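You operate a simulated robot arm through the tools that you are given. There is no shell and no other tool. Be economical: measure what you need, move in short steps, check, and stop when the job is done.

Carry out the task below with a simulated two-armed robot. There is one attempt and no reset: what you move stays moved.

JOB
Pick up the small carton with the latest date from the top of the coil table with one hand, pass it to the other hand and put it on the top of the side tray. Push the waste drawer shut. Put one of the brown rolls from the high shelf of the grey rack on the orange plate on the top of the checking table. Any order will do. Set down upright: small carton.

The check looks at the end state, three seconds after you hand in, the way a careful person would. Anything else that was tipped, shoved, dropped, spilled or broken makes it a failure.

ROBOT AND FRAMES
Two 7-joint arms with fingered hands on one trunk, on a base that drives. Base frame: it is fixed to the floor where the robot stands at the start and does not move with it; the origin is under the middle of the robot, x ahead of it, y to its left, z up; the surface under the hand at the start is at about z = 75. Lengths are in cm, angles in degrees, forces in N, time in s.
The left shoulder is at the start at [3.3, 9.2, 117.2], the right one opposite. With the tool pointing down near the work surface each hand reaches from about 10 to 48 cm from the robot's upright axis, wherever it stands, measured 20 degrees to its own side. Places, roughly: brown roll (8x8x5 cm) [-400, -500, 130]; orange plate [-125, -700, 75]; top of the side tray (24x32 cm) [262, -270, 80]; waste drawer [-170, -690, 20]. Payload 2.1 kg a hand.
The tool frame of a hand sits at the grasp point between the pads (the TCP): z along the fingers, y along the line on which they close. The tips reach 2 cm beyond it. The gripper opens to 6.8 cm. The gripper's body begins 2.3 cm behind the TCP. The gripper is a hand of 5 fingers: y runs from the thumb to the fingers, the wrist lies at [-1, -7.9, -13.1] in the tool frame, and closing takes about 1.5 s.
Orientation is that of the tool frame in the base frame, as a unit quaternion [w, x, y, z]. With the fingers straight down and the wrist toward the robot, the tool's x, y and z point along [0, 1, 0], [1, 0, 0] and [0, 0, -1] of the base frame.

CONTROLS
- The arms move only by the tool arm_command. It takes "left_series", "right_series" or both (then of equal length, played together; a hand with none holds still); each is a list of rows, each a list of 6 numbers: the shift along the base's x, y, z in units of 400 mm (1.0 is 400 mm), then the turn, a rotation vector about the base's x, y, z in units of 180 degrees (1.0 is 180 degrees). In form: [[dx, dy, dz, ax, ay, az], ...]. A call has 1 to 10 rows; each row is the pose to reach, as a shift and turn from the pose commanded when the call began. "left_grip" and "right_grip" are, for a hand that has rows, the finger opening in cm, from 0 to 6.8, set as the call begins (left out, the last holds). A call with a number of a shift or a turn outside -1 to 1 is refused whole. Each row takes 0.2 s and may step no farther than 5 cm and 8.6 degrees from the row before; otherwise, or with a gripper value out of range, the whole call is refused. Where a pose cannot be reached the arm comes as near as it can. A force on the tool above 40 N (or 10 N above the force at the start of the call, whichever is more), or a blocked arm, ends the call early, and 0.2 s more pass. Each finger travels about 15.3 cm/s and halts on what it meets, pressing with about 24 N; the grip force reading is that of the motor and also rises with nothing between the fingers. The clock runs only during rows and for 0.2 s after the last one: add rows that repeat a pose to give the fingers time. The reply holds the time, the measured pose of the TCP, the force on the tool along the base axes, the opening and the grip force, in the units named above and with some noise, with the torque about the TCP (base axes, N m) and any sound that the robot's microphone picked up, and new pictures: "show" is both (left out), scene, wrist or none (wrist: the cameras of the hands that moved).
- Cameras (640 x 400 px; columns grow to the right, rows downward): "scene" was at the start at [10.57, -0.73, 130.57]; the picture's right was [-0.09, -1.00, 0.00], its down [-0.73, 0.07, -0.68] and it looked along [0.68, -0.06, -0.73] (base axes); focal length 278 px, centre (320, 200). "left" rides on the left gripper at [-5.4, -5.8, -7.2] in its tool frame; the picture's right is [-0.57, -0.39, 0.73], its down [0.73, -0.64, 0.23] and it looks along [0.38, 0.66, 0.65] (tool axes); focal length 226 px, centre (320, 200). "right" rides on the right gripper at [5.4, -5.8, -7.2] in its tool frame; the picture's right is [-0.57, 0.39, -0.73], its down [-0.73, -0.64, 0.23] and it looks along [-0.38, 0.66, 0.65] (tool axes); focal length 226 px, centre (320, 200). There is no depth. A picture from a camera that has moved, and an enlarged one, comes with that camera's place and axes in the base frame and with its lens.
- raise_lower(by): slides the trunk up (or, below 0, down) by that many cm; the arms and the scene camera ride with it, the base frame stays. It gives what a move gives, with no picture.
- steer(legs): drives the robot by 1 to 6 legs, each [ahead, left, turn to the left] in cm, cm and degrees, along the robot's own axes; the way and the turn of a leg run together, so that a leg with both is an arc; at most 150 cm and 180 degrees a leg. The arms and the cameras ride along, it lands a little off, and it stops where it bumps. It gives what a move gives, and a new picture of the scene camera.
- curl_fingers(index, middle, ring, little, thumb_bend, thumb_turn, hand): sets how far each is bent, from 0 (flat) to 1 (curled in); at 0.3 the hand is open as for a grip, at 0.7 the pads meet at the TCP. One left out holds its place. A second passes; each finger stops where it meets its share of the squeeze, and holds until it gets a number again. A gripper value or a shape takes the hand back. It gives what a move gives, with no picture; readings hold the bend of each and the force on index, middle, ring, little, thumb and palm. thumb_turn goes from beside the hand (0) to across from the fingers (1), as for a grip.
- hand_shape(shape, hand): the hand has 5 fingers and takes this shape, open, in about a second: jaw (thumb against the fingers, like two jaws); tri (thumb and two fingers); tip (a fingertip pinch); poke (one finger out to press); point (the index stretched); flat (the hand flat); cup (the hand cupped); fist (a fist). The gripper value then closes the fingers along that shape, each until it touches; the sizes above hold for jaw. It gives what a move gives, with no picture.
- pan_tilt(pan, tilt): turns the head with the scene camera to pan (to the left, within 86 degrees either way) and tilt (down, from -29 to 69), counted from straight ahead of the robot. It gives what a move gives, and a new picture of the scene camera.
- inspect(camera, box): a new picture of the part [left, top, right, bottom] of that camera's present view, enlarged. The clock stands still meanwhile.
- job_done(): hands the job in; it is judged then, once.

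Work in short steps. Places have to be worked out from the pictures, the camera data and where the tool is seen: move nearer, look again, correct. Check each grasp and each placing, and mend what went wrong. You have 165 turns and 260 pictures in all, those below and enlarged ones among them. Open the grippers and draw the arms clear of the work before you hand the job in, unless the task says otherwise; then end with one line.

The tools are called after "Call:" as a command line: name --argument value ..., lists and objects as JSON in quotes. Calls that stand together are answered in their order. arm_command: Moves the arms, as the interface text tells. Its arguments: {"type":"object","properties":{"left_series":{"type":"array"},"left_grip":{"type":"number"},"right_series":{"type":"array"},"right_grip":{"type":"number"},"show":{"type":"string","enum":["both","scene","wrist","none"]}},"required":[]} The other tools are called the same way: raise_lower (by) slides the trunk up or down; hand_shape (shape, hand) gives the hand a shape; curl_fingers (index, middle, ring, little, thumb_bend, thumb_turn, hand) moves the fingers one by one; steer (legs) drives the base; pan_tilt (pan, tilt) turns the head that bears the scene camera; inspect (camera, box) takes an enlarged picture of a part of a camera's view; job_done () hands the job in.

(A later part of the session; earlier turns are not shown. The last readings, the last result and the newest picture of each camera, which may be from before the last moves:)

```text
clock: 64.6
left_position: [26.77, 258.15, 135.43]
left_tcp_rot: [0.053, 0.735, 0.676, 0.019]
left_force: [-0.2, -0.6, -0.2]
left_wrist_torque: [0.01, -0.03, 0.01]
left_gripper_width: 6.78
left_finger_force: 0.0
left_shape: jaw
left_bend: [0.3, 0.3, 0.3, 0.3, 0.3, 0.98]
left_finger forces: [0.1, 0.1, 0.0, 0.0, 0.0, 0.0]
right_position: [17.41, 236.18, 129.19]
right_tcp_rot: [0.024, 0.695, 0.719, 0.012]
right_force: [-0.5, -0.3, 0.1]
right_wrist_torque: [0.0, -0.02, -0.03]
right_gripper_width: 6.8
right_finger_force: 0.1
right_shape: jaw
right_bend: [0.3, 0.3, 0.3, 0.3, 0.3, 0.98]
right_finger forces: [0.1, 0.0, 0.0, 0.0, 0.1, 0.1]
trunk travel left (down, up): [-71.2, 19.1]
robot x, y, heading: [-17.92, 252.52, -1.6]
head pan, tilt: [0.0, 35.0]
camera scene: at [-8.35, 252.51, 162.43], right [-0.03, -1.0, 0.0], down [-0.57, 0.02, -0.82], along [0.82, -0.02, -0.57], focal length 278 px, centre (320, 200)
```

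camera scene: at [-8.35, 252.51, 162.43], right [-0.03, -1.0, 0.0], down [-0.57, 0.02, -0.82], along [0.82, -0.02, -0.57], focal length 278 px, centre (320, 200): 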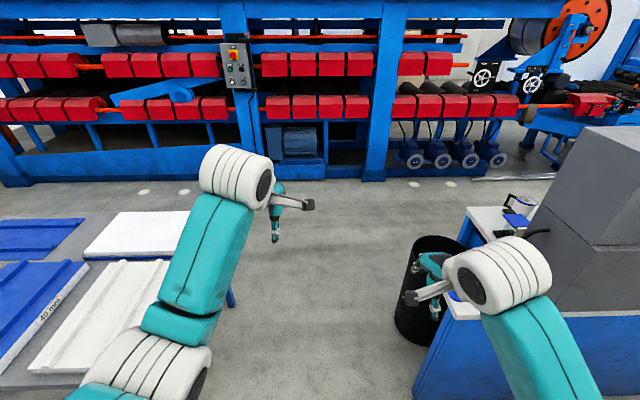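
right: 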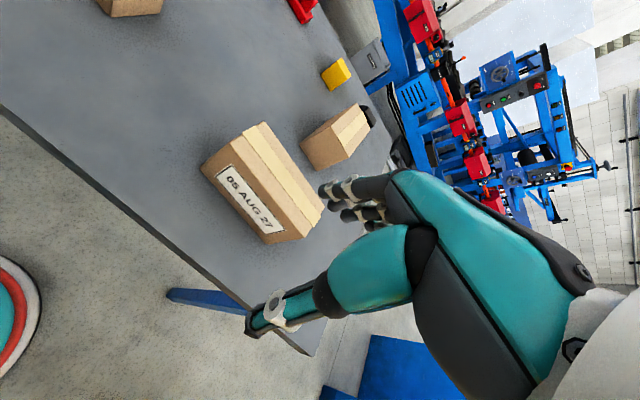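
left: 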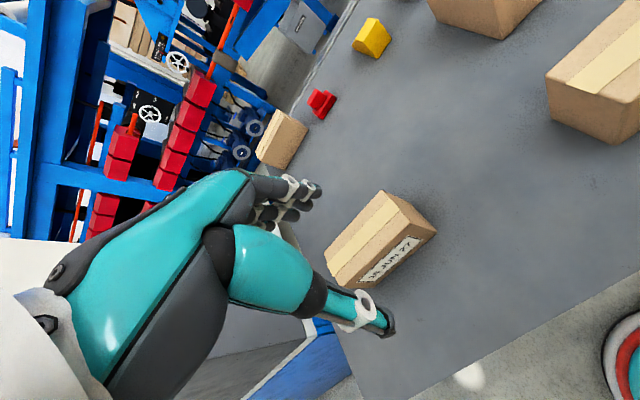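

The lane y≈205–312 is clear up to the machine at x≈275. I drive to x≈155, then turn right and go to y≈110.

Call:
steer --legs '[[60, 5, 0], [113, 4, 2], [0, 0, -90], [140, 0, 0]]'

```text
clock: 83.7
left_position: [168.59, 77.86, 135.42]
left_tcp_rot: [0.052, 0.998, -0.004, -0.021]
left_force: [-0.1, 0.3, 0.0]
left_wrist_torque: [-0.01, -0.01, -0.02]
left_gripper_width: 6.78
left_finger_force: 0.1
left_shape: jaw
left_bend: [0.3, 0.3, 0.3, 0.3, 0.3, 0.98]
left_finger forces: [0.0, 0.0, 0.1, 0.0, 0.0, 0.0]
right_position: [146.19, 85.53, 129.09]
right_tcp_rot: [0.025, 0.998, 0.055, -0.007]
right_force: [0.0, 0.4, 0.0]
right_wrist_torque: [-0.03, -0.04, -0.02]
right_gripper_width: 6.8
right_finger_force: 0.1
right_shape: jaw
right_bend: [0.3, 0.3, 0.3, 0.3, 0.3, 0.98]
right_finger forces: [0.0, 0.1, 0.1, 0.1, 0.0, 0.0]
trunk travel left (down, up): [-71.2, 19.1]
robot x, y, heading: [160.19, 122.11, -87.7]
head pan, tilt: [0.0, 35.0]
camera scene: at [160.29, 112.26, 162.43], right [-1.0, -0.05, 0.0], down [-0.03, 0.57, -0.82], along [0.04, -0.82, -0.57], focal length 278 px, centre (320, 200)
```

scene: 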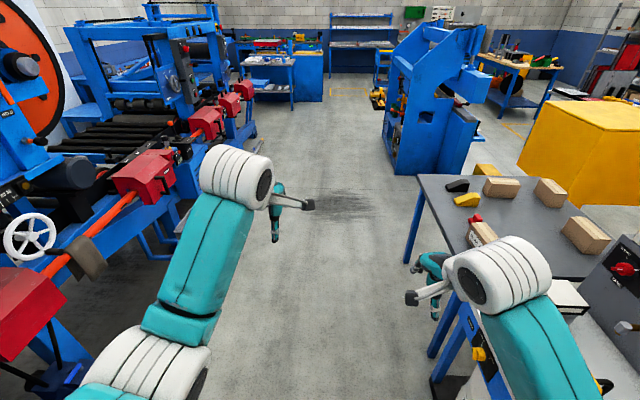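

Excellent view. I zoom in on the cartons' labels.

Call:
inspect --camera "scene" --box '[430, 160, 630, 285]'

Call:
steer --legs '[[90, 0, 0], [0, 0, -60]]'

```text
3.20 times, centred on (530, 222) of scene
camera zoom: at [160.29, 112.26, 162.43], right [-1.0, -0.05, 0.0], down [-0.03, 0.57, -0.82], along [0.04, -0.82, -0.57], focal length 890 px, centre (-352, 128)
```

zoom: 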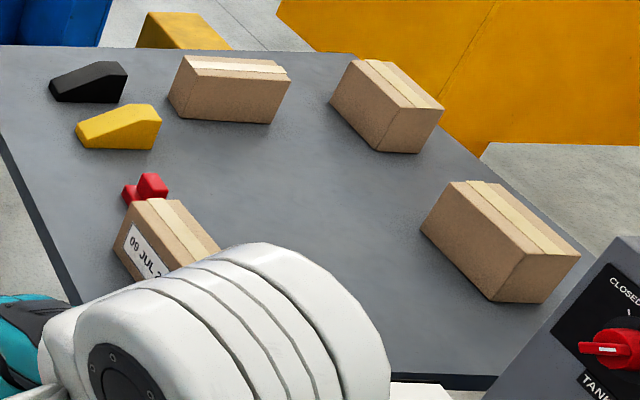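

```text
clock: 91.0
left_position: [127.58, 5.55, 135.48]
left_tcp_rot: [0.033, 0.851, -0.522, -0.044]
left_force: [0.5, 0.0, -0.1]
left_wrist_torque: [-0.01, 0.05, -0.03]
left_gripper_width: 6.78
left_finger_force: 0.0
left_shape: jaw
left_bend: [0.3, 0.3, 0.3, 0.3, 0.3, 0.98]
left_finger forces: [0.0, 0.0, 0.0, 0.1, 0.1, 0.0]
right_position: [124.13, 28.97, 129.11]
right_tcp_rot: [0.018, 0.881, -0.472, -0.019]
right_force: [-0.6, -0.4, -0.5]
right_wrist_torque: [-0.01, 0.0, 0.0]
right_gripper_width: 6.8
right_finger_force: 0.0
right_shape: jaw
right_bend: [0.3, 0.3, 0.3, 0.3, 0.3, 0.98]
right_finger forces: [0.0, 0.0, 0.0, 0.0, 0.0, 0.0]
trunk travel left (down, up): [-71.2, 19.1]
robot x, y, heading: [163.33, 33.41, -150.0]
head pan, tilt: [0.0, 35.0]
camera scene: at [154.26, 28.55, 162.43], right [-0.5, 0.87, 0.0], down [0.5, 0.29, -0.82], along [-0.71, -0.41, -0.57], focal length 278 px, centre (320, 200)
```

scene: 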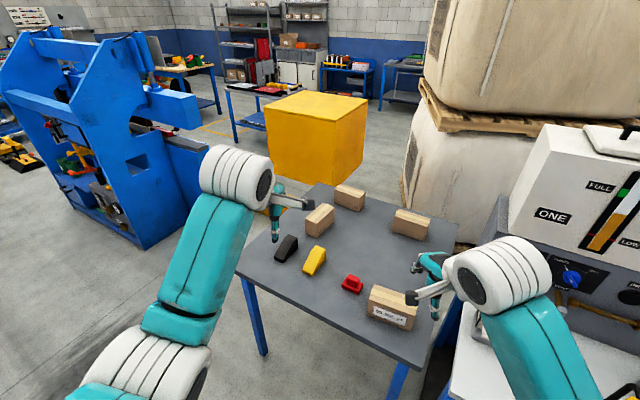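

I zoom in on the near label; carton R's label must be on its −y side, so I will also go look from there.

Call:
inspect --camera "scene" --box '[290, 170, 450, 340]'

Call:
steer --legs '[[0, 110, 0]]'

```text
2.35 times, centred on (370, 255) of scene
camera zoom: at [154.26, 28.55, 162.43], right [-0.5, 0.87, 0.0], down [0.5, 0.29, -0.82], along [-0.71, -0.41, -0.57], focal length 654 px, centre (202, 71)
```

zoom: 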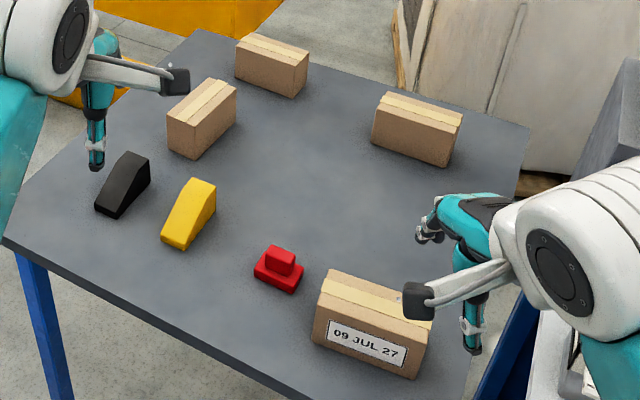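

```text
clock: 96.7
left_position: [181.03, -90.07, 135.46]
left_tcp_rot: [0.032, 0.844, -0.533, -0.045]
left_force: [0.2, 0.6, 1.0]
left_wrist_torque: [-0.05, 0.03, -0.01]
left_gripper_width: 6.77
left_finger_force: 0.0
left_shape: jaw
left_bend: [0.3, 0.3, 0.3, 0.3, 0.3, 0.98]
left_finger forces: [0.1, 0.1, 0.0, 0.0, 0.0, 0.1]
right_position: [178.02, -66.55, 129.13]
right_tcp_rot: [0.018, 0.876, -0.481, -0.02]
right_force: [0.9, 0.3, 0.3]
right_wrist_torque: [-0.01, 0.02, -0.01]
right_gripper_width: 6.78
right_finger_force: 0.1
right_shape: jaw
right_bend: [0.3, 0.3, 0.3, 0.3, 0.3, 0.98]
right_finger forces: [0.0, 0.0, 0.0, 0.0, 0.0, 0.1]
trunk travel left (down, up): [-71.2, 19.1]
robot x, y, heading: [217.21, -62.92, -151.3]
head pan, tilt: [0.0, 35.0]
camera scene: at [208.18, -67.58, 162.43], right [-0.48, 0.88, 0.0], down [0.5, 0.28, -0.82], along [-0.72, -0.39, -0.57], focal length 278 px, centre (320, 200)
```

scene: 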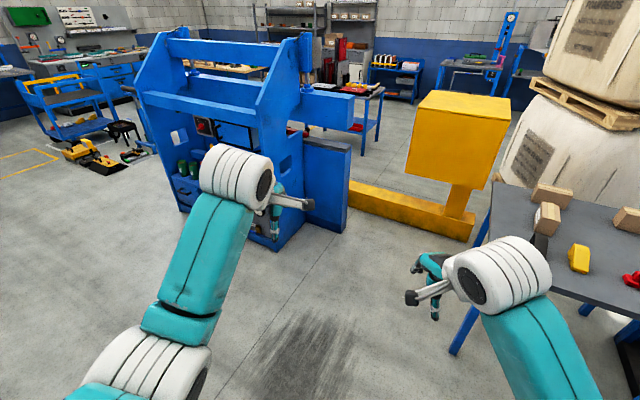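

I drive forward toward (130,−100) and turn right to view carton R's hidden side.

Call:
steer --legs '[[95, -5, 0], [0, 0, -60]]'

Call:
inspect --camera "scene" --box '[220, 100, 540, 300]'

```text
clock: 104.2
left_position: [89.42, -88.6, 135.48]
left_tcp_rot: [-0.006, -0.483, 0.874, 0.055]
left_force: [-0.4, 0.2, 0.5]
left_wrist_torque: [0.0, 0.01, 0.01]
left_gripper_width: 6.78
left_finger_force: 0.1
left_shape: jaw
left_bend: [0.3, 0.3, 0.3, 0.3, 0.3, 0.98]
left_finger forces: [0.0, 0.0, 0.0, 0.0, 0.0, 0.0]
right_position: [107.76, -73.37, 129.06]
right_tcp_rot: [-0.007, -0.535, 0.844, 0.026]
right_force: [-0.3, 0.2, 0.5]
right_wrist_torque: [0.01, -0.01, 0.01]
right_gripper_width: 6.8
right_finger_force: 0.0
right_shape: jaw
right_bend: [0.3, 0.3, 0.3, 0.3, 0.3, 0.98]
right_finger forces: [0.0, 0.1, 0.0, 0.0, 0.0, 0.0]
trunk travel left (down, up): [-71.2, 19.1]
robot x, y, heading: [131.67, -104.89, 150.9]
head pan, tilt: [0.0, 35.0]
camera scene: at [122.84, -99.7, 162.43], right [0.49, 0.87, 0.0], down [0.5, -0.28, -0.82], along [-0.72, 0.4, -0.57], focal length 278 px, centre (320, 200)
```

scene: 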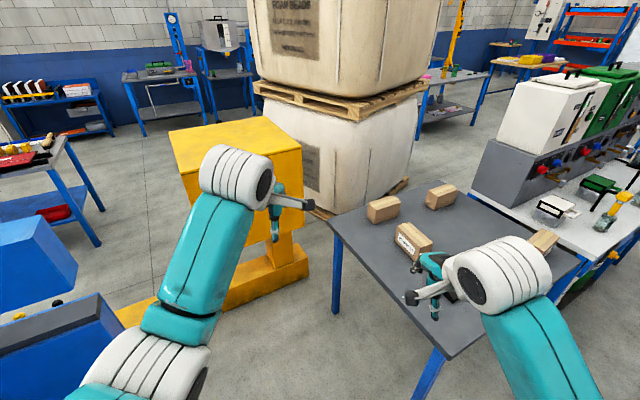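

```text
2.00 times, centred on (380, 200) of scene
camera zoom: at [122.84, -99.7, 162.43], right [0.49, 0.87, 0.0], down [0.5, -0.28, -0.82], along [-0.72, 0.4, -0.57], focal length 556 px, centre (200, 200)
```

zoom: 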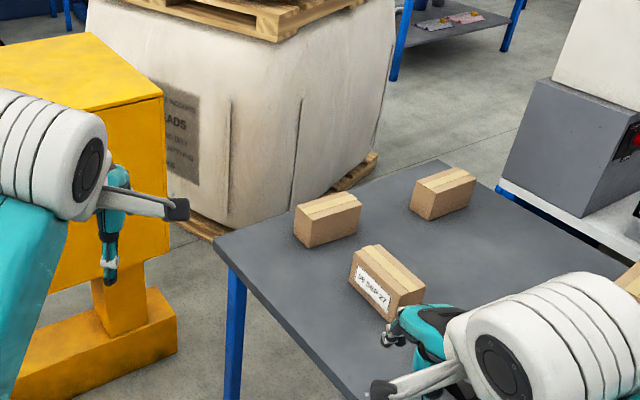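

Label reads "SEP 27": carton R is the latest. It sits at about (65,−22). I turn to heading 90 and move beside the table's −y edge.

Call:
steer --legs '[[0, 0, -61], [0, 50, 0], [26, 0, 0]]'

Call:
pan_tilt --pan 0 --tilt 55

```text
clock: 111.4
left_position: [74.84, -33.7, 135.41]
left_tcp_rot: [0.023, 0.035, 0.998, 0.051]
left_force: [-0.1, 0.0, -0.1]
left_wrist_torque: [-0.01, -0.01, 0.0]
left_gripper_width: 6.8
left_finger_force: 0.0
left_shape: jaw
left_bend: [0.3, 0.3, 0.3, 0.3, 0.3, 0.98]
left_finger forces: [0.0, 0.0, 0.0, 0.0, 0.0, 0.0]
right_position: [96.91, -42.68, 129.03]
right_tcp_rot: [0.008, -0.025, 0.999, 0.025]
right_force: [0.2, 0.6, -0.1]
right_wrist_torque: [0.01, 0.0, -0.01]
right_gripper_width: 6.81
right_finger_force: 0.1
right_shape: jaw
right_bend: [0.3, 0.3, 0.3, 0.3, 0.3, 0.98]
right_finger forces: [0.1, 0.1, 0.0, 0.1, 0.1, 0.1]
trunk travel left (down, up): [-71.2, 19.1]
robot x, y, heading: [80.91, -78.74, 88.8]
head pan, tilt: [0.0, 35.0]
camera scene: at [80.75, -68.43, 162.43], right [1.0, -0.02, 0.0], down [-0.01, -0.57, -0.82], along [0.01, 0.82, -0.57], focal length 278 px, centre (320, 200)
```

scene: 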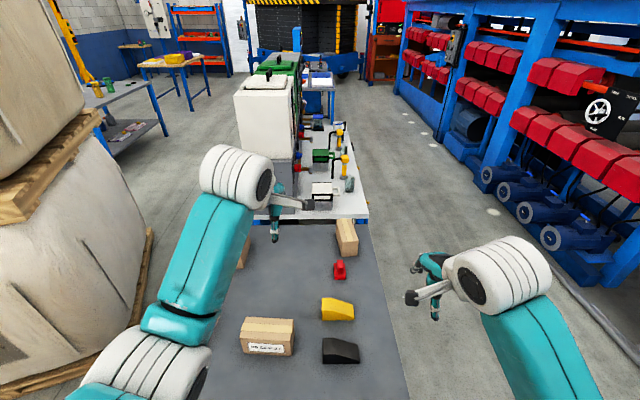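

```text
clock: 112.2
left_position: [74.89, -33.68, 135.56]
left_tcp_rot: [0.022, 0.036, 0.998, 0.05]
left_force: [-0.1, 0.5, -0.3]
left_wrist_torque: [-0.02, 0.0, 0.0]
left_gripper_width: 6.78
left_finger_force: 0.1
left_shape: jaw
left_bend: [0.3, 0.3, 0.3, 0.3, 0.3, 0.98]
left_finger forces: [0.1, 0.1, 0.1, 0.1, 0.1, 0.0]
right_position: [96.86, -42.77, 129.05]
right_tcp_rot: [0.008, -0.024, 0.999, 0.026]
right_force: [-0.5, -0.4, -0.8]
right_wrist_torque: [0.04, -0.02, -0.01]
right_gripper_width: 6.81
right_finger_force: 0.0
right_shape: jaw
right_bend: [0.3, 0.3, 0.3, 0.3, 0.3, 0.98]
right_finger forces: [0.1, 0.0, 0.0, 0.0, 0.0, 0.1]
trunk travel left (down, up): [-71.2, 19.1]
robot x, y, heading: [81.1, -78.23, 88.9]
head pan, tilt: [0.0, 55.0]
camera scene: at [80.72, -70.12, 159.61], right [1.0, -0.02, 0.0], down [-0.01, -0.82, -0.57], along [0.01, 0.57, -0.82], focal length 278 px, centre (320, 200)
```

scene: 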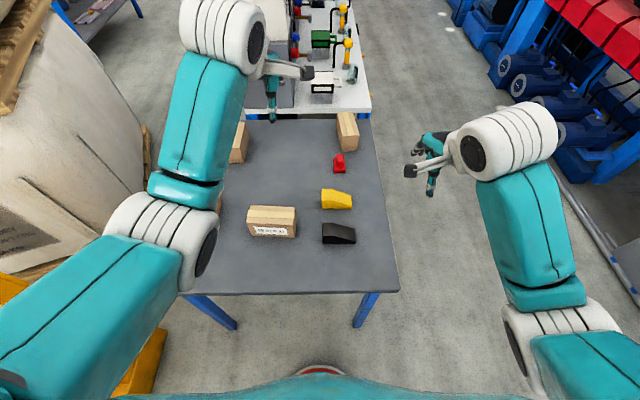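

I zoom in to measure the carton.

Call:
inspect --camera "scene" --box '[220, 170, 380, 270]'

```text
4.00 times, centred on (300, 220) of scene
camera zoom: at [80.72, -70.12, 159.61], right [1.0, -0.02, 0.0], down [-0.01, -0.82, -0.57], along [0.01, 0.57, -0.82], focal length 1112 px, centre (400, 120)
```

zoom: 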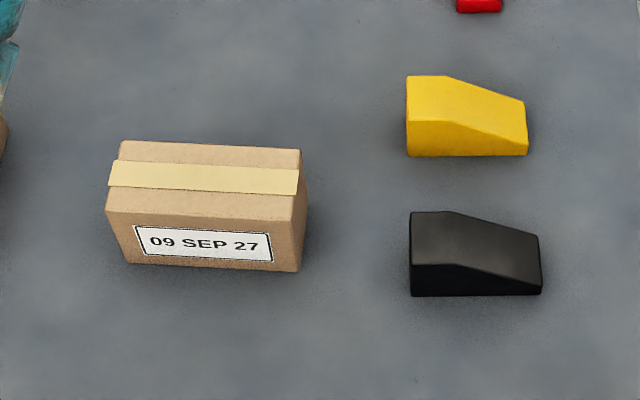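

Carton: "09 SEP 27", x 58.4–73.2, y about −26.3…−19.5, top z≈83.7, yaw ≈ −5°, width ~6.7. I move forward 13 cm and lower the trunk.

Call:
steer --legs '[[13, 0, 0]]'

Call:
raise_lower --by -30

Call:
curl_fingers --hand "left" --index 0.2 --middle 0.2 --ring 0.2 --little 0.2 --thumb_bend 0.2 --thumb_turn 1

Call:
inspect --camera "left" --box '[0, 0, 640, 400]'

Call:
inspect --camera "scene" --box '[0, 0, 640, 400]'

```text
clock: 113.5
left_position: [75.34, -20.1, 135.33]
left_tcp_rot: [0.022, 0.037, 0.998, 0.051]
left_force: [0.1, 0.1, -0.1]
left_wrist_torque: [-0.03, 0.02, 0.0]
left_gripper_width: 6.78
left_finger_force: 0.0
left_shape: jaw
left_bend: [0.3, 0.3, 0.3, 0.3, 0.3, 0.98]
left_finger forces: [0.0, 0.1, 0.1, 0.1, 0.1, 0.1]
right_position: [97.4, -29.29, 129.05]
right_tcp_rot: [0.008, -0.023, 0.999, 0.025]
right_force: [0.9, 0.2, -0.6]
right_wrist_torque: [0.01, 0.03, -0.02]
right_gripper_width: 6.81
right_finger_force: 0.1
right_shape: jaw
right_bend: [0.3, 0.3, 0.3, 0.3, 0.3, 0.98]
right_finger forces: [0.1, 0.0, 0.0, 0.1, 0.0, 0.0]
trunk travel left (down, up): [-71.2, 19.1]
robot x, y, heading: [81.17, -65.37, 88.6]
head pan, tilt: [0.0, 55.0]
camera scene: at [81.01, -56.53, 159.6], right [1.0, -0.02, 0.0], down [-0.02, -0.82, -0.57], along [0.01, 0.57, -0.82], focal length 278 px, centre (320, 200)
```

scene: 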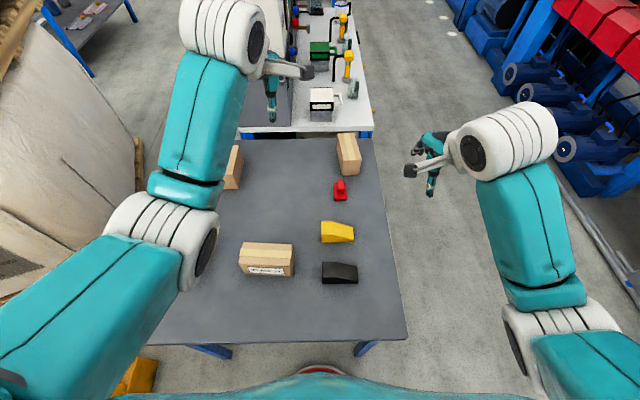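

```text
clock: 116.5
left_position: [75.2, -20.36, 105.51]
left_tcp_rot: [0.022, 0.037, 0.998, 0.051]
left_force: [-0.1, 0.0, 0.0]
left_wrist_torque: [-0.05, 0.01, 0.04]
left_gripper_width: 6.78
left_finger_force: 0.0
left_shape: jaw
left_bend: [0.3, 0.3, 0.3, 0.3, 0.3, 0.98]
left_finger forces: [0.0, 0.0, 0.0, 0.0, 0.0, 0.0]
right_position: [97.35, -29.46, 99.11]
right_tcp_rot: [0.008, -0.023, 0.999, 0.026]
right_force: [0.3, 0.6, -0.6]
right_wrist_torque: [0.02, 0.0, 0.01]
right_gripper_width: 6.78
right_finger_force: 0.0
right_shape: jaw
right_bend: [0.3, 0.3, 0.3, 0.3, 0.3, 0.98]
right_finger forces: [0.1, 0.0, 0.0, 0.0, 0.0, 0.0]
trunk travel left (down, up): [-41.2, 49.1]
robot x, y, heading: [81.2, -65.13, 89.0]
head pan, tilt: [0.0, 55.0]
```

```text
clock: 117.5
left_position: [75.28, -20.21, 105.55]
left_tcp_rot: [0.023, 0.037, 0.998, 0.05]
left_force: [1.0, 0.7, 0.5]
left_wrist_torque: [0.03, 0.01, -0.03]
left_gripper_width: 7.71
left_finger_force: 0.1
left_shape: fingers
left_bend: [0.2, 0.2, 0.2, 0.2, 0.2, 0.97]
left_finger forces: [0.0, 0.1, 0.0, 0.1, 0.0, 0.1]
right_position: [97.28, -29.43, 99.11]
right_tcp_rot: [0.008, -0.022, 0.999, 0.026]
right_force: [-0.5, -0.4, -0.3]
right_wrist_torque: [-0.01, -0.01, 0.01]
right_gripper_width: 6.81
right_finger_force: 0.0
right_shape: jaw
right_bend: [0.3, 0.3, 0.3, 0.3, 0.3, 0.98]
right_finger forces: [0.1, 0.0, 0.1, 0.1, 0.0, 0.0]
trunk travel left (down, up): [-41.2, 49.1]
robot x, y, heading: [81.34, -64.97, 89.1]
head pan, tilt: [0.0, 55.0]
```

```text
1.00 times, centred on (320, 200) of left (not enlarged: the box is as wide or as high as the picture)
camera zoom: at [79.9, -27.19, 112.22], right [0.57, -0.35, -0.74], down [-0.76, -0.56, -0.33], along [-0.3, 0.75, -0.59], focal length 226 px, centre (320, 200)
```

zoom: 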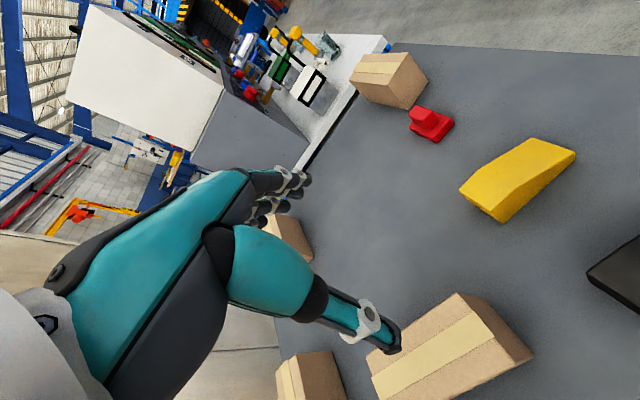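

```text
1.00 times, centred on (320, 200) of scene (not enlarged: the box is as wide or as high as the picture)
camera zoom: at [81.04, -55.0, 129.54], right [1.0, -0.02, 0.0], down [-0.02, -0.82, -0.57], along [0.01, 0.57, -0.82], focal length 278 px, centre (320, 200)
```

zoom: 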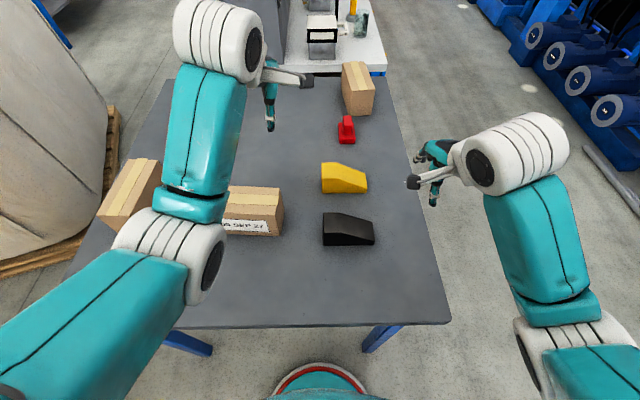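

I open the left fingers wider and bring the left hand above the carton's left half, tilted 15° outward so the right hand can later take the right half.

Call:
curl_fingers --hand "left" --index 0.08 --middle 0.08 --ring 0.08 --little 0.08 --thumb_bend 0.08 --thumb_turn 1

Call:
arm_command --left_series '[[-0.0655, -0.012, -0.04, -0.006, -0.0134, -0.0013], [-0.131, -0.024, -0.08, -0.012, -0.0268, -0.0027], [-0.1965, -0.036, -0.12, -0.018, -0.04, -0.004], [-0.262, -0.048, -0.18, -0.024, -0.0536, -0.0053], [-0.3275, -0.06, -0.24, -0.0306, -0.067, -0.0067], [-0.3275, -0.06, -0.24, -0.0306, -0.067, -0.0067]]'

```text
clock: 118.5
left_position: [75.36, -20.18, 105.56]
left_tcp_rot: [0.022, 0.037, 0.998, 0.051]
left_force: [0.0, -0.3, 0.7]
left_wrist_torque: [0.0, -0.02, 0.01]
left_gripper_width: 9.3
left_finger_force: 0.0
left_shape: fingers
left_bend: [0.08, 0.08, 0.08, 0.08, 0.09, 0.96]
left_finger forces: [0.0, 0.0, 0.0, 0.1, 0.1, 0.0]
right_position: [97.22, -29.43, 99.1]
right_tcp_rot: [0.009, -0.023, 0.999, 0.025]
right_force: [-0.5, -0.8, -0.2]
right_wrist_torque: [0.04, 0.04, -0.02]
right_gripper_width: 6.83
right_finger_force: 0.2
right_shape: jaw
right_bend: [0.3, 0.3, 0.3, 0.3, 0.3, 0.98]
right_finger forces: [0.1, 0.0, 0.1, 0.0, 0.1, 0.0]
trunk travel left (down, up): [-41.2, 49.1]
robot x, y, heading: [81.27, -64.93, 88.8]
head pan, tilt: [0.0, 55.0]
```

```text
clock: 119.9
left_position: [62.1, -22.5, 95.94]
left_tcp_rot: [0.13, 0.04, 0.991, 0.006]
left_force: [-0.6, -0.3, -0.4]
left_wrist_torque: [0.03, 0.06, -0.03]
left_gripper_width: 9.31
left_finger_force: 0.1
left_shape: fingers
left_bend: [0.08, 0.08, 0.08, 0.08, 0.08, 0.96]
left_finger forces: [0.0, 0.0, 0.0, 0.0, 0.0, 0.1]
right_position: [97.24, -29.54, 99.06]
right_tcp_rot: [0.009, -0.022, 0.999, 0.025]
right_force: [-0.9, -0.6, -0.4]
right_wrist_torque: [0.0, 0.01, 0.02]
right_gripper_width: 6.79
right_finger_force: 0.2
right_shape: jaw
right_bend: [0.3, 0.3, 0.3, 0.3, 0.3, 0.98]
right_finger forces: [0.0, 0.0, 0.1, 0.0, 0.0, 0.0]
trunk travel left (down, up): [-41.2, 49.1]
robot x, y, heading: [81.2, -65.29, 89.0]
head pan, tilt: [0.0, 55.0]
camera scene: at [81.02, -55.0, 129.54], right [1.0, -0.02, 0.0], down [-0.02, -0.82, -0.57], along [0.01, 0.57, -0.82], focal length 278 px, centre (320, 200)
camera left: at [64.96, -28.76, 104.08], right [0.7, -0.43, -0.57], down [-0.7, -0.58, -0.43], along [-0.14, 0.69, -0.71], focal length 226 px, centre (320, 200)
```

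scene: 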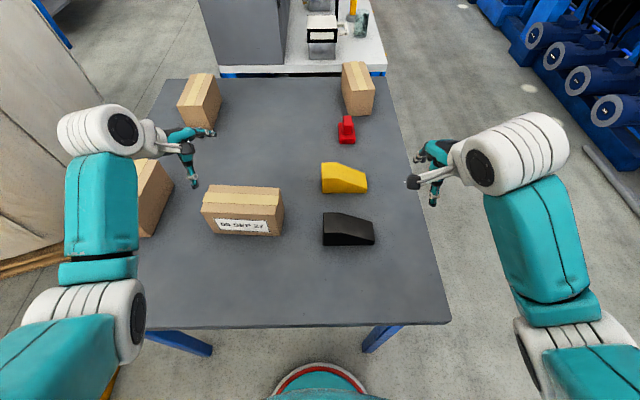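
left: 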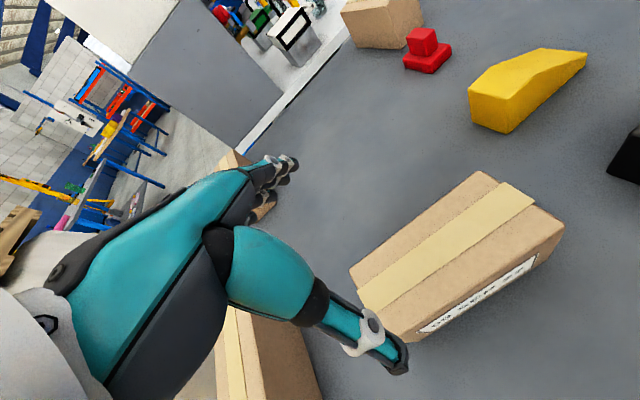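

TCP projects over the carton's left half. I lower to z≈88 and check.

Call:
arm_command --left_series '[[0, 0, -0.07, 0, 0, 0], [0, 0, -0.14, 0, 0, 0], [0, 0, -0.2, 0, 0, 0], [0, 0, -0.2, 0, 0, 0]]'

Call:
inspect --camera "scene" --box '[150, 130, 310, 260]'

```text
clock: 120.9
left_position: [61.84, -22.43, 87.86]
left_tcp_rot: [0.13, 0.041, 0.991, 0.007]
left_force: [-0.1, -0.1, 0.7]
left_wrist_torque: [-0.03, 0.01, 0.01]
left_gripper_width: 9.32
left_finger_force: 0.1
left_shape: fingers
left_bend: [0.08, 0.08, 0.08, 0.08, 0.08, 0.96]
left_finger forces: [0.0, 0.0, 0.0, 0.0, 0.1, 0.0]
right_position: [97.19, -29.37, 99.1]
right_tcp_rot: [0.008, -0.023, 0.999, 0.025]
right_force: [-0.7, 0.5, 0.3]
right_wrist_torque: [-0.01, -0.01, 0.0]
right_gripper_width: 6.82
right_finger_force: 0.0
right_shape: jaw
right_bend: [0.3, 0.3, 0.3, 0.3, 0.3, 0.98]
right_finger forces: [0.0, 0.1, 0.0, 0.0, 0.1, 0.1]
trunk travel left (down, up): [-41.2, 49.1]
robot x, y, heading: [81.03, -65.11, 88.8]
head pan, tilt: [0.0, 55.0]
camera scene: at [81.03, -55.0, 129.54], right [1.0, -0.02, 0.0], down [-0.02, -0.82, -0.57], along [0.01, 0.57, -0.82], focal length 278 px, centre (320, 200)
camera left: at [64.76, -28.7, 96.06], right [0.7, -0.43, -0.57], down [-0.7, -0.58, -0.42], along [-0.14, 0.69, -0.71], focal length 226 px, centre (320, 200)
```

scene: 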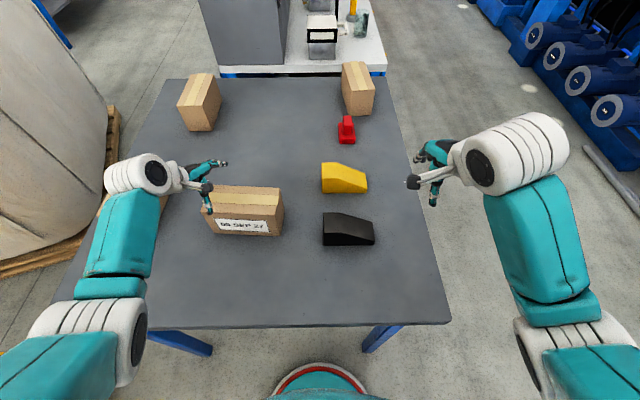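
left: 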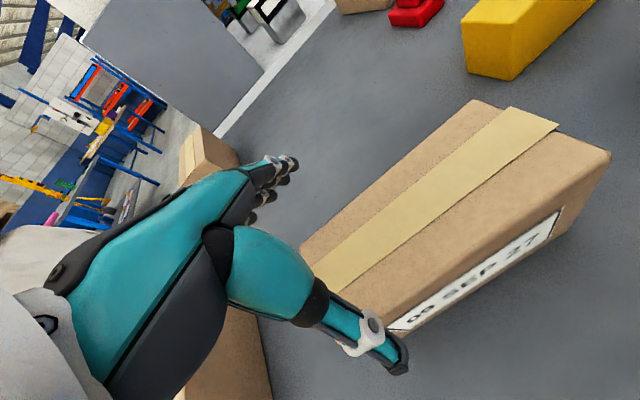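

```text
3.08 times, centred on (230, 195) of scene
camera zoom: at [81.03, -55.0, 129.54], right [1.0, -0.02, 0.0], down [-0.02, -0.82, -0.57], along [0.01, 0.57, -0.82], focal length 855 px, centre (597, 215)
```

zoom: 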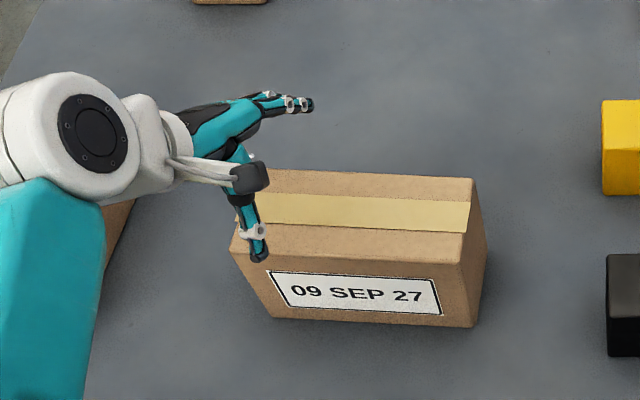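

Thumb clears the front edge by ~1 cm and fingers the back by ~2–3. I shift −0.6 cm in y and lower to z≈82.8.

Call:
arm_command --left_series '[[0.005, -0.015, -0.04, 0, 0, 0], [0.005, -0.015, -0.085, 0, 0, 0], [0.005, -0.015, -0.127, 0, 0, 0], [0.005, -0.015, -0.127, 0, 0, 0]]'

Call:
inspect --camera "scene" --box '[150, 130, 310, 260]'

```text
clock: 121.9
left_position: [62.39, -23.26, 82.99]
left_tcp_rot: [0.129, 0.041, 0.991, 0.008]
left_force: [-0.6, 2.1, 12.8]
left_wrist_torque: [0.61, 0.36, -0.02]
left_gripper_width: 9.37
left_finger_force: 6.7
left_shape: fingers
left_bend: [0.07, 0.08, 0.07, 0.0, 0.08, 0.96]
left_finger forces: [0.9, 0.0, 3.4, 8.3, 0.0, 0.1]
right_position: [97.4, -29.43, 99.22]
right_tcp_rot: [0.009, -0.022, 0.999, 0.027]
right_force: [0.2, 0.0, 0.3]
right_wrist_torque: [0.01, 0.03, 0.0]
right_gripper_width: 6.78
right_finger_force: 0.1
right_shape: jaw
right_bend: [0.3, 0.3, 0.3, 0.3, 0.3, 0.98]
right_finger forces: [0.0, 0.1, 0.0, 0.0, 0.0, 0.1]
trunk travel left (down, up): [-41.2, 49.1]
robot x, y, heading: [81.03, -65.27, 88.8]
head pan, tilt: [0.0, 55.0]
camera scene: at [81.08, -55.1, 129.56], right [1.0, -0.02, 0.0], down [-0.02, -0.82, -0.57], along [0.01, 0.57, -0.82], focal length 278 px, centre (320, 200)
camera left: at [65.27, -29.49, 91.08], right [0.7, -0.43, -0.57], down [-0.7, -0.58, -0.43], along [-0.14, 0.7, -0.7], focal length 226 px, centre (320, 200)
```

scene: 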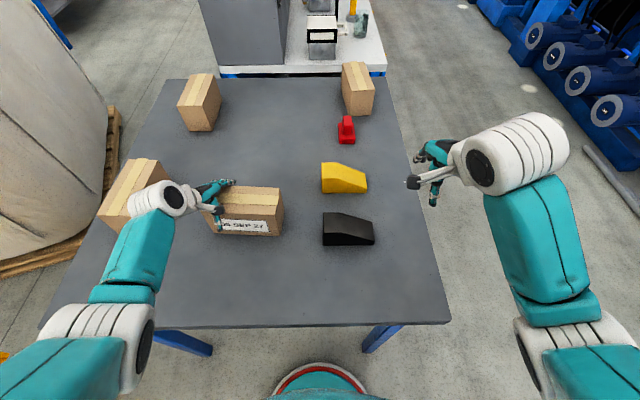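
left: 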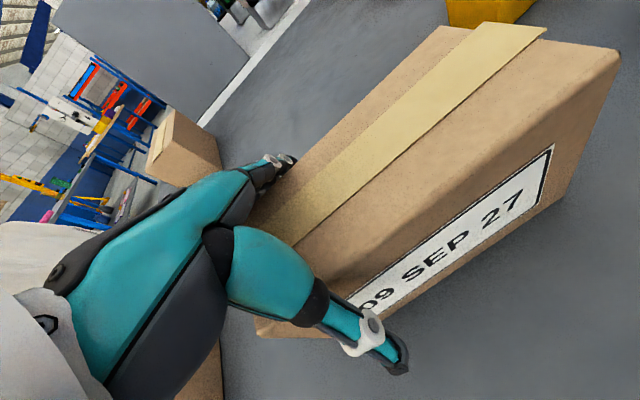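

```text
3.08 times, centred on (230, 195) of scene
camera zoom: at [81.08, -55.1, 129.56], right [1.0, -0.02, 0.0], down [-0.02, -0.82, -0.57], along [0.01, 0.57, -0.82], focal length 855 px, centre (597, 215)
```

zoom: 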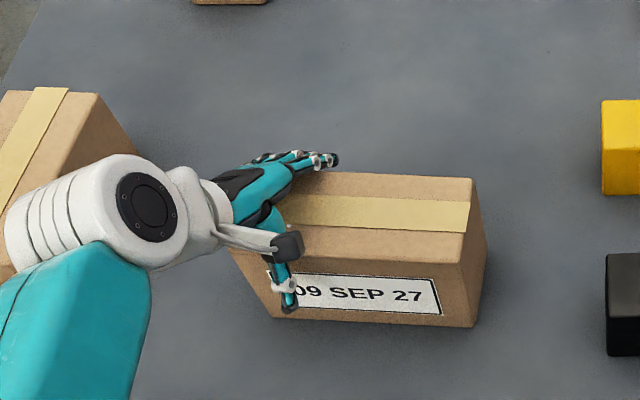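

The little and ring fingers rest on the box's back edge; the thumb has ~2 cm spare. I lift 2 cm, shift +1 cm in y and lower again.

Call:
arm_command --left_series '[[0, 0, 0.05, 0, 0, 0], [0, 0.027, 0.05, 0, 0, 0], [0, 0.027, 0.02, 0, 0, 0], [0, 0.027, 0.0, 0, 0, 0], [0, 0.027, 0.0, 0, 0, 0]]'

Call:
inspect --camera "scene" --box '[150, 130, 310, 260]'

```text
clock: 123.1
left_position: [62.33, -22.2, 83.04]
left_tcp_rot: [0.13, 0.04, 0.991, 0.009]
left_force: [-5.8, -8.8, 27.0]
left_wrist_torque: [-0.9, 0.03, -0.17]
left_gripper_width: 9.63
left_finger_force: 11.7
left_shape: fingers
left_bend: [0.08, 0.08, 0.08, 0.08, 0.0, 0.93]
left_finger forces: [0.0, 0.0, 0.0, 0.1, 22.4, 0.0]
right_position: [97.33, -29.52, 99.15]
right_tcp_rot: [0.009, -0.022, 0.999, 0.028]
right_force: [-0.7, -0.6, -0.2]
right_wrist_torque: [-0.01, 0.0, 0.01]
right_gripper_width: 6.78
right_finger_force: 0.0
right_shape: jaw
right_bend: [0.3, 0.3, 0.3, 0.3, 0.3, 0.98]
right_finger forces: [0.0, 0.0, 0.1, 0.0, 0.0, 0.1]
trunk travel left (down, up): [-41.2, 49.1]
robot x, y, heading: [80.99, -64.96, 89.0]
head pan, tilt: [0.0, 55.0]
camera scene: at [81.04, -55.29, 129.59], right [1.0, -0.02, 0.0], down [-0.02, -0.82, -0.58], along [0.01, 0.58, -0.82], focal length 278 px, centre (320, 200)
camera left: at [65.32, -28.5, 91.2], right [0.7, -0.43, -0.57], down [-0.7, -0.58, -0.43], along [-0.15, 0.7, -0.7], focal length 226 px, centre (320, 200)
```

scene: 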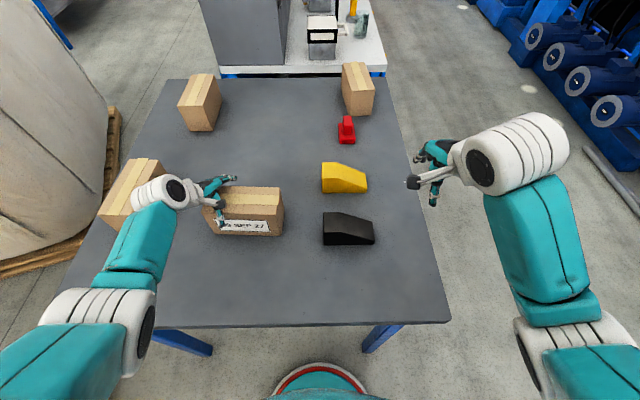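
left: 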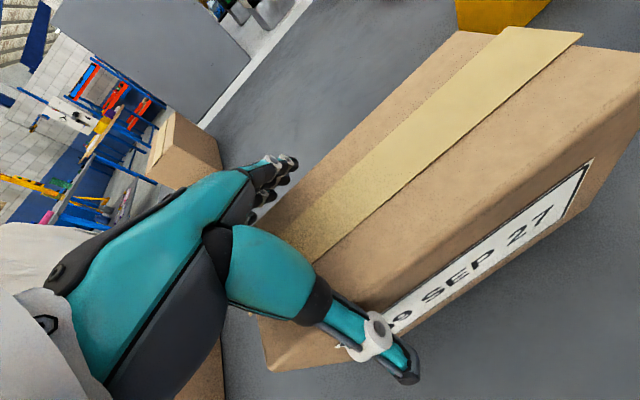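

```text
3.08 times, centred on (230, 195) of scene
camera zoom: at [81.04, -55.29, 129.59], right [1.0, -0.02, 0.0], down [-0.02, -0.82, -0.58], along [0.01, 0.58, -0.82], focal length 855 px, centre (597, 215)
```

zoom: 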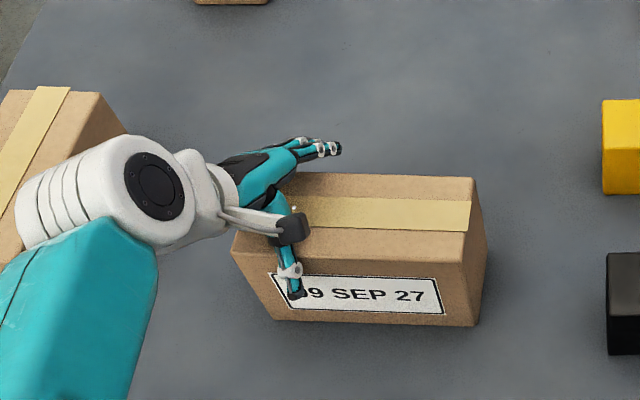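

Now the thumb root rests on the front edge; the centre is between, y≈−22.7. I lift, centre, stay slightly higher (z≈83.8), then check contact.

Call:
arm_command --left_series '[[0, 0, 0.05, 0, 0, 0], [0, -0.013, 0.05, 0, 0, 0], [0, -0.013, 0.03, 0, 0, 0], [0, -0.013, 0.018, 0, 0, 0], [0, -0.013, 0.018, 0, 0, 0]]' --show "none"

```text
clock: 124.3
left_position: [62.56, -22.71, 83.61]
left_tcp_rot: [0.13, 0.041, 0.991, 0.006]
left_force: [0.5, 0.7, 1.2]
left_wrist_torque: [0.03, 0.04, 0.01]
left_gripper_width: 9.33
left_finger_force: 1.0
left_shape: fingers
left_bend: [0.08, 0.08, 0.08, 0.08, 0.08, 0.96]
left_finger forces: [0.0, 0.0, 0.0, 0.9, 0.0, 0.0]
right_position: [97.31, -29.47, 99.22]
right_tcp_rot: [0.009, -0.023, 0.999, 0.025]
right_force: [-0.1, 0.4, -0.1]
right_wrist_torque: [0.0, 0.01, 0.0]
right_gripper_width: 6.81
right_finger_force: 0.0
right_shape: jaw
right_bend: [0.3, 0.3, 0.3, 0.3, 0.3, 0.98]
right_finger forces: [0.0, 0.0, 0.1, 0.1, 0.0, 0.0]
trunk travel left (down, up): [-41.2, 49.1]
robot x, y, heading: [81.05, -65.46, 88.7]
head pan, tilt: [0.0, 55.0]
```

Free of contact. I close the fingers on the carton.

Call:
curl_fingers --hand "left" --index 0.7 --middle 0.7 --ring 0.7 --little 0.7 --thumb_bend 0.7 --thumb_turn 1

Call:
inspect --camera "scene" --box '[150, 130, 310, 260]'

Call:
inspect --camera "left" --box '[0, 0, 640, 400]'

```text
clock: 125.3
left_position: [62.57, -22.64, 83.81]
left_tcp_rot: [0.129, 0.04, 0.991, 0.01]
left_force: [0.1, 13.9, 31.0]
left_wrist_torque: [0.96, 0.42, -0.36]
left_gripper_width: 6.95
left_finger_force: 34.8
left_shape: fingers
left_bend: [0.29, 0.44, 0.41, 0.54, 0.01, 0.96]
left_finger forces: [11.9, 7.5, 8.4, 16.4, 24.5, 0.0]
right_position: [97.37, -29.4, 99.21]
right_tcp_rot: [0.007, -0.023, 0.999, 0.026]
right_force: [-0.2, -0.3, 0.1]
right_wrist_torque: [0.02, 0.02, -0.01]
right_gripper_width: 6.78
right_finger_force: 0.1
right_shape: jaw
right_bend: [0.3, 0.3, 0.3, 0.3, 0.3, 0.98]
right_finger forces: [0.0, 0.0, 0.1, 0.1, 0.0, 0.0]
trunk travel left (down, up): [-41.2, 49.1]
robot x, y, heading: [81.12, -65.07, 88.7]
head pan, tilt: [0.0, 55.0]
```

```text
3.08 times, centred on (230, 195) of scene
camera zoom: at [81.14, -55.08, 129.57], right [1.0, -0.02, 0.0], down [-0.02, -0.82, -0.57], along [0.01, 0.57, -0.82], focal length 855 px, centre (597, 215)
```

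zoom: 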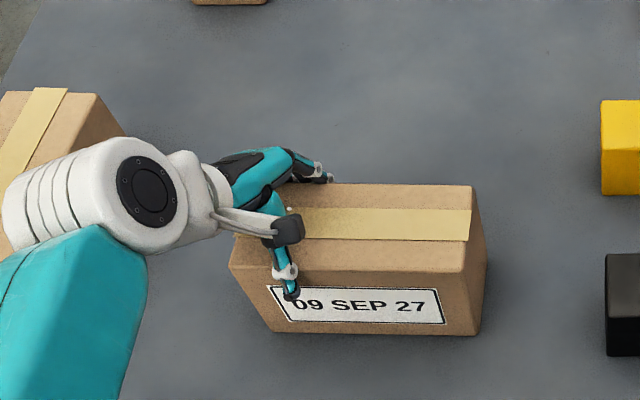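

```text
1.00 times, centred on (320, 200) of left (not enlarged: the box is as wide or as high as the picture)
camera zoom: at [65.49, -28.95, 91.91], right [0.7, -0.43, -0.57], down [-0.7, -0.58, -0.43], along [-0.15, 0.7, -0.7], focal length 226 px, centre (320, 200)
```

zoom: 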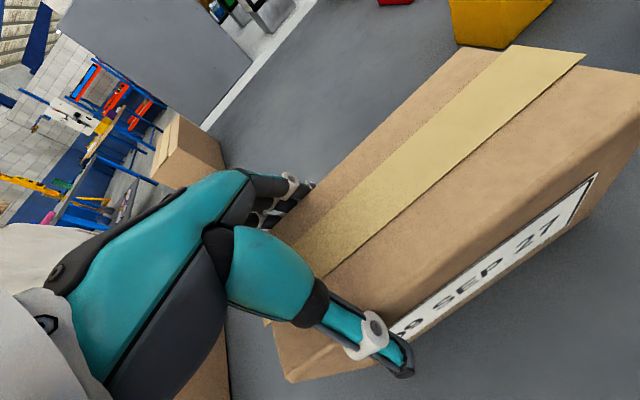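

The fingers overpowered the thumb and drew the box ~0.9 cm toward me. I reopen, recentre at y≈−23.6 and close with the coordinated jaw grip instead.

Call:
curl_fingers --hand "left" --index 0.1 --middle 0.1 --ring 0.1 --little 0.1 --thumb_bend 0.08 --thumb_turn 1

Call:
arm_command --left_series '[[0, 0, 0.02, 0, 0, 0], [0, -0.023, 0.02, 0, 0, 0], [0, -0.023, 0.0, 0, 0, 0], [0, -0.023, 0.0, 0, 0, 0]]' --show "none"

```text
clock: 126.3
left_position: [62.44, -22.75, 83.58]
left_tcp_rot: [0.13, 0.04, 0.991, 0.006]
left_force: [-2.2, -3.1, 9.9]
left_wrist_torque: [0.04, 0.19, 0.0]
left_gripper_width: 9.36
left_finger_force: 5.9
left_shape: fingers
left_bend: [0.1, 0.1, 0.1, 0.26, 0.0, 0.94]
left_finger forces: [0.0, 0.1, 0.0, 5.8, 6.5, 0.0]
right_position: [97.3, -29.53, 99.21]
right_tcp_rot: [0.009, -0.023, 0.999, 0.026]
right_force: [-0.1, -0.3, -0.3]
right_wrist_torque: [0.04, 0.0, -0.01]
right_gripper_width: 6.8
right_finger_force: 0.0
right_shape: jaw
right_bend: [0.3, 0.3, 0.3, 0.3, 0.3, 0.98]
right_finger forces: [0.0, 0.0, 0.1, 0.0, 0.1, 0.0]
trunk travel left (down, up): [-41.2, 49.1]
robot x, y, heading: [80.98, -65.19, 88.8]
head pan, tilt: [0.0, 55.0]
```

```text
clock: 127.3
left_position: [62.22, -23.67, 83.5]
left_tcp_rot: [0.129, 0.04, 0.991, 0.007]
left_force: [-1.5, 0.3, 11.0]
left_wrist_torque: [0.0, 0.18, -0.06]
left_gripper_width: 9.28
left_finger_force: 5.0
left_shape: fingers
left_bend: [0.1, 0.1, 0.1, 0.27, 0.03, 0.95]
left_finger forces: [0.1, 0.0, 0.0, 5.8, 4.5, 0.1]
right_position: [97.28, -29.48, 99.22]
right_tcp_rot: [0.009, -0.023, 0.999, 0.027]
right_force: [-0.1, 0.2, -0.8]
right_wrist_torque: [0.03, 0.01, 0.03]
right_gripper_width: 6.8
right_finger_force: 0.0
right_shape: jaw
right_bend: [0.3, 0.3, 0.3, 0.3, 0.3, 0.98]
right_finger forces: [0.0, 0.0, 0.0, 0.1, 0.0, 0.1]
trunk travel left (down, up): [-41.2, 49.1]
robot x, y, heading: [80.86, -65.08, 88.9]
head pan, tilt: [0.0, 55.0]
```

The little finger is caught. I lift the hand 4 cm and look.

Call:
arm_command --left_series '[[0, 0, 0.05, 0, 0, 0], [0, 0, 0.1, 0, 0, 0], [0, 0, 0.1, 0, 0, 0]]'

Call:
inspect --camera "scene" --box '[150, 130, 310, 260]'

```text
clock: 128.1
left_position: [62.49, -23.66, 87.51]
left_tcp_rot: [0.13, 0.04, 0.991, 0.006]
left_force: [-1.0, 0.3, 0.3]
left_wrist_torque: [0.0, -0.05, 0.03]
left_gripper_width: 9.15
left_finger_force: 0.0
left_shape: fingers
left_bend: [0.1, 0.1, 0.1, 0.34, 0.08, 0.96]
left_finger forces: [0.0, 0.0, 0.0, 0.0, 0.1, 0.0]
right_position: [97.38, -29.37, 99.12]
right_tcp_rot: [0.008, -0.023, 0.999, 0.026]
right_force: [0.2, 0.7, -0.6]
right_wrist_torque: [-0.02, -0.01, 0.05]
right_gripper_width: 6.78
right_finger_force: 0.1
right_shape: jaw
right_bend: [0.3, 0.3, 0.3, 0.3, 0.3, 0.98]
right_finger forces: [0.0, 0.0, 0.1, 0.1, 0.0, 0.0]
trunk travel left (down, up): [-41.2, 49.1]
robot x, y, heading: [81.17, -65.45, 88.7]
head pan, tilt: [0.0, 55.0]
camera scene: at [81.03, -55.0, 129.54], right [1.0, -0.02, 0.0], down [-0.02, -0.82, -0.57], along [0.01, 0.57, -0.82], focal length 278 px, centre (320, 200)
camera left: at [65.29, -29.99, 95.55], right [0.7, -0.43, -0.57], down [-0.7, -0.58, -0.42], along [-0.14, 0.69, -0.71], focal length 226 px, centre (320, 200)
```

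scene: 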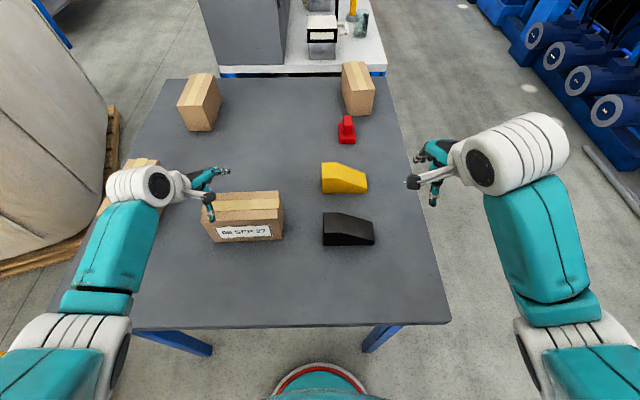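
left: 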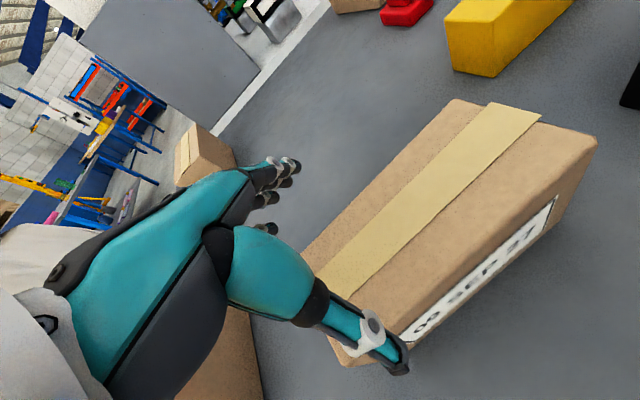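

```text
3.08 times, centred on (230, 195) of scene
camera zoom: at [81.03, -55.0, 129.54], right [1.0, -0.02, 0.0], down [-0.02, -0.82, -0.57], along [0.01, 0.57, -0.82], focal length 855 px, centre (597, 215)
```

zoom: 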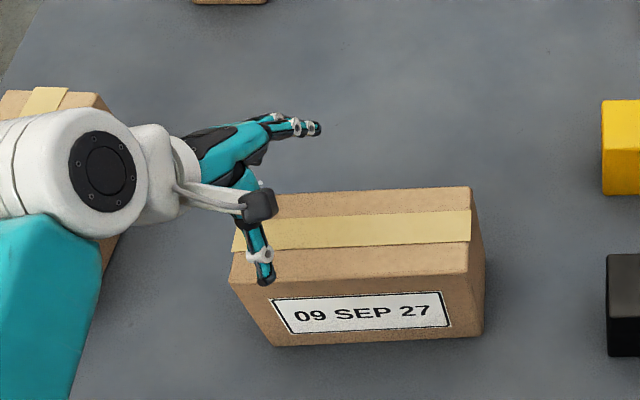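

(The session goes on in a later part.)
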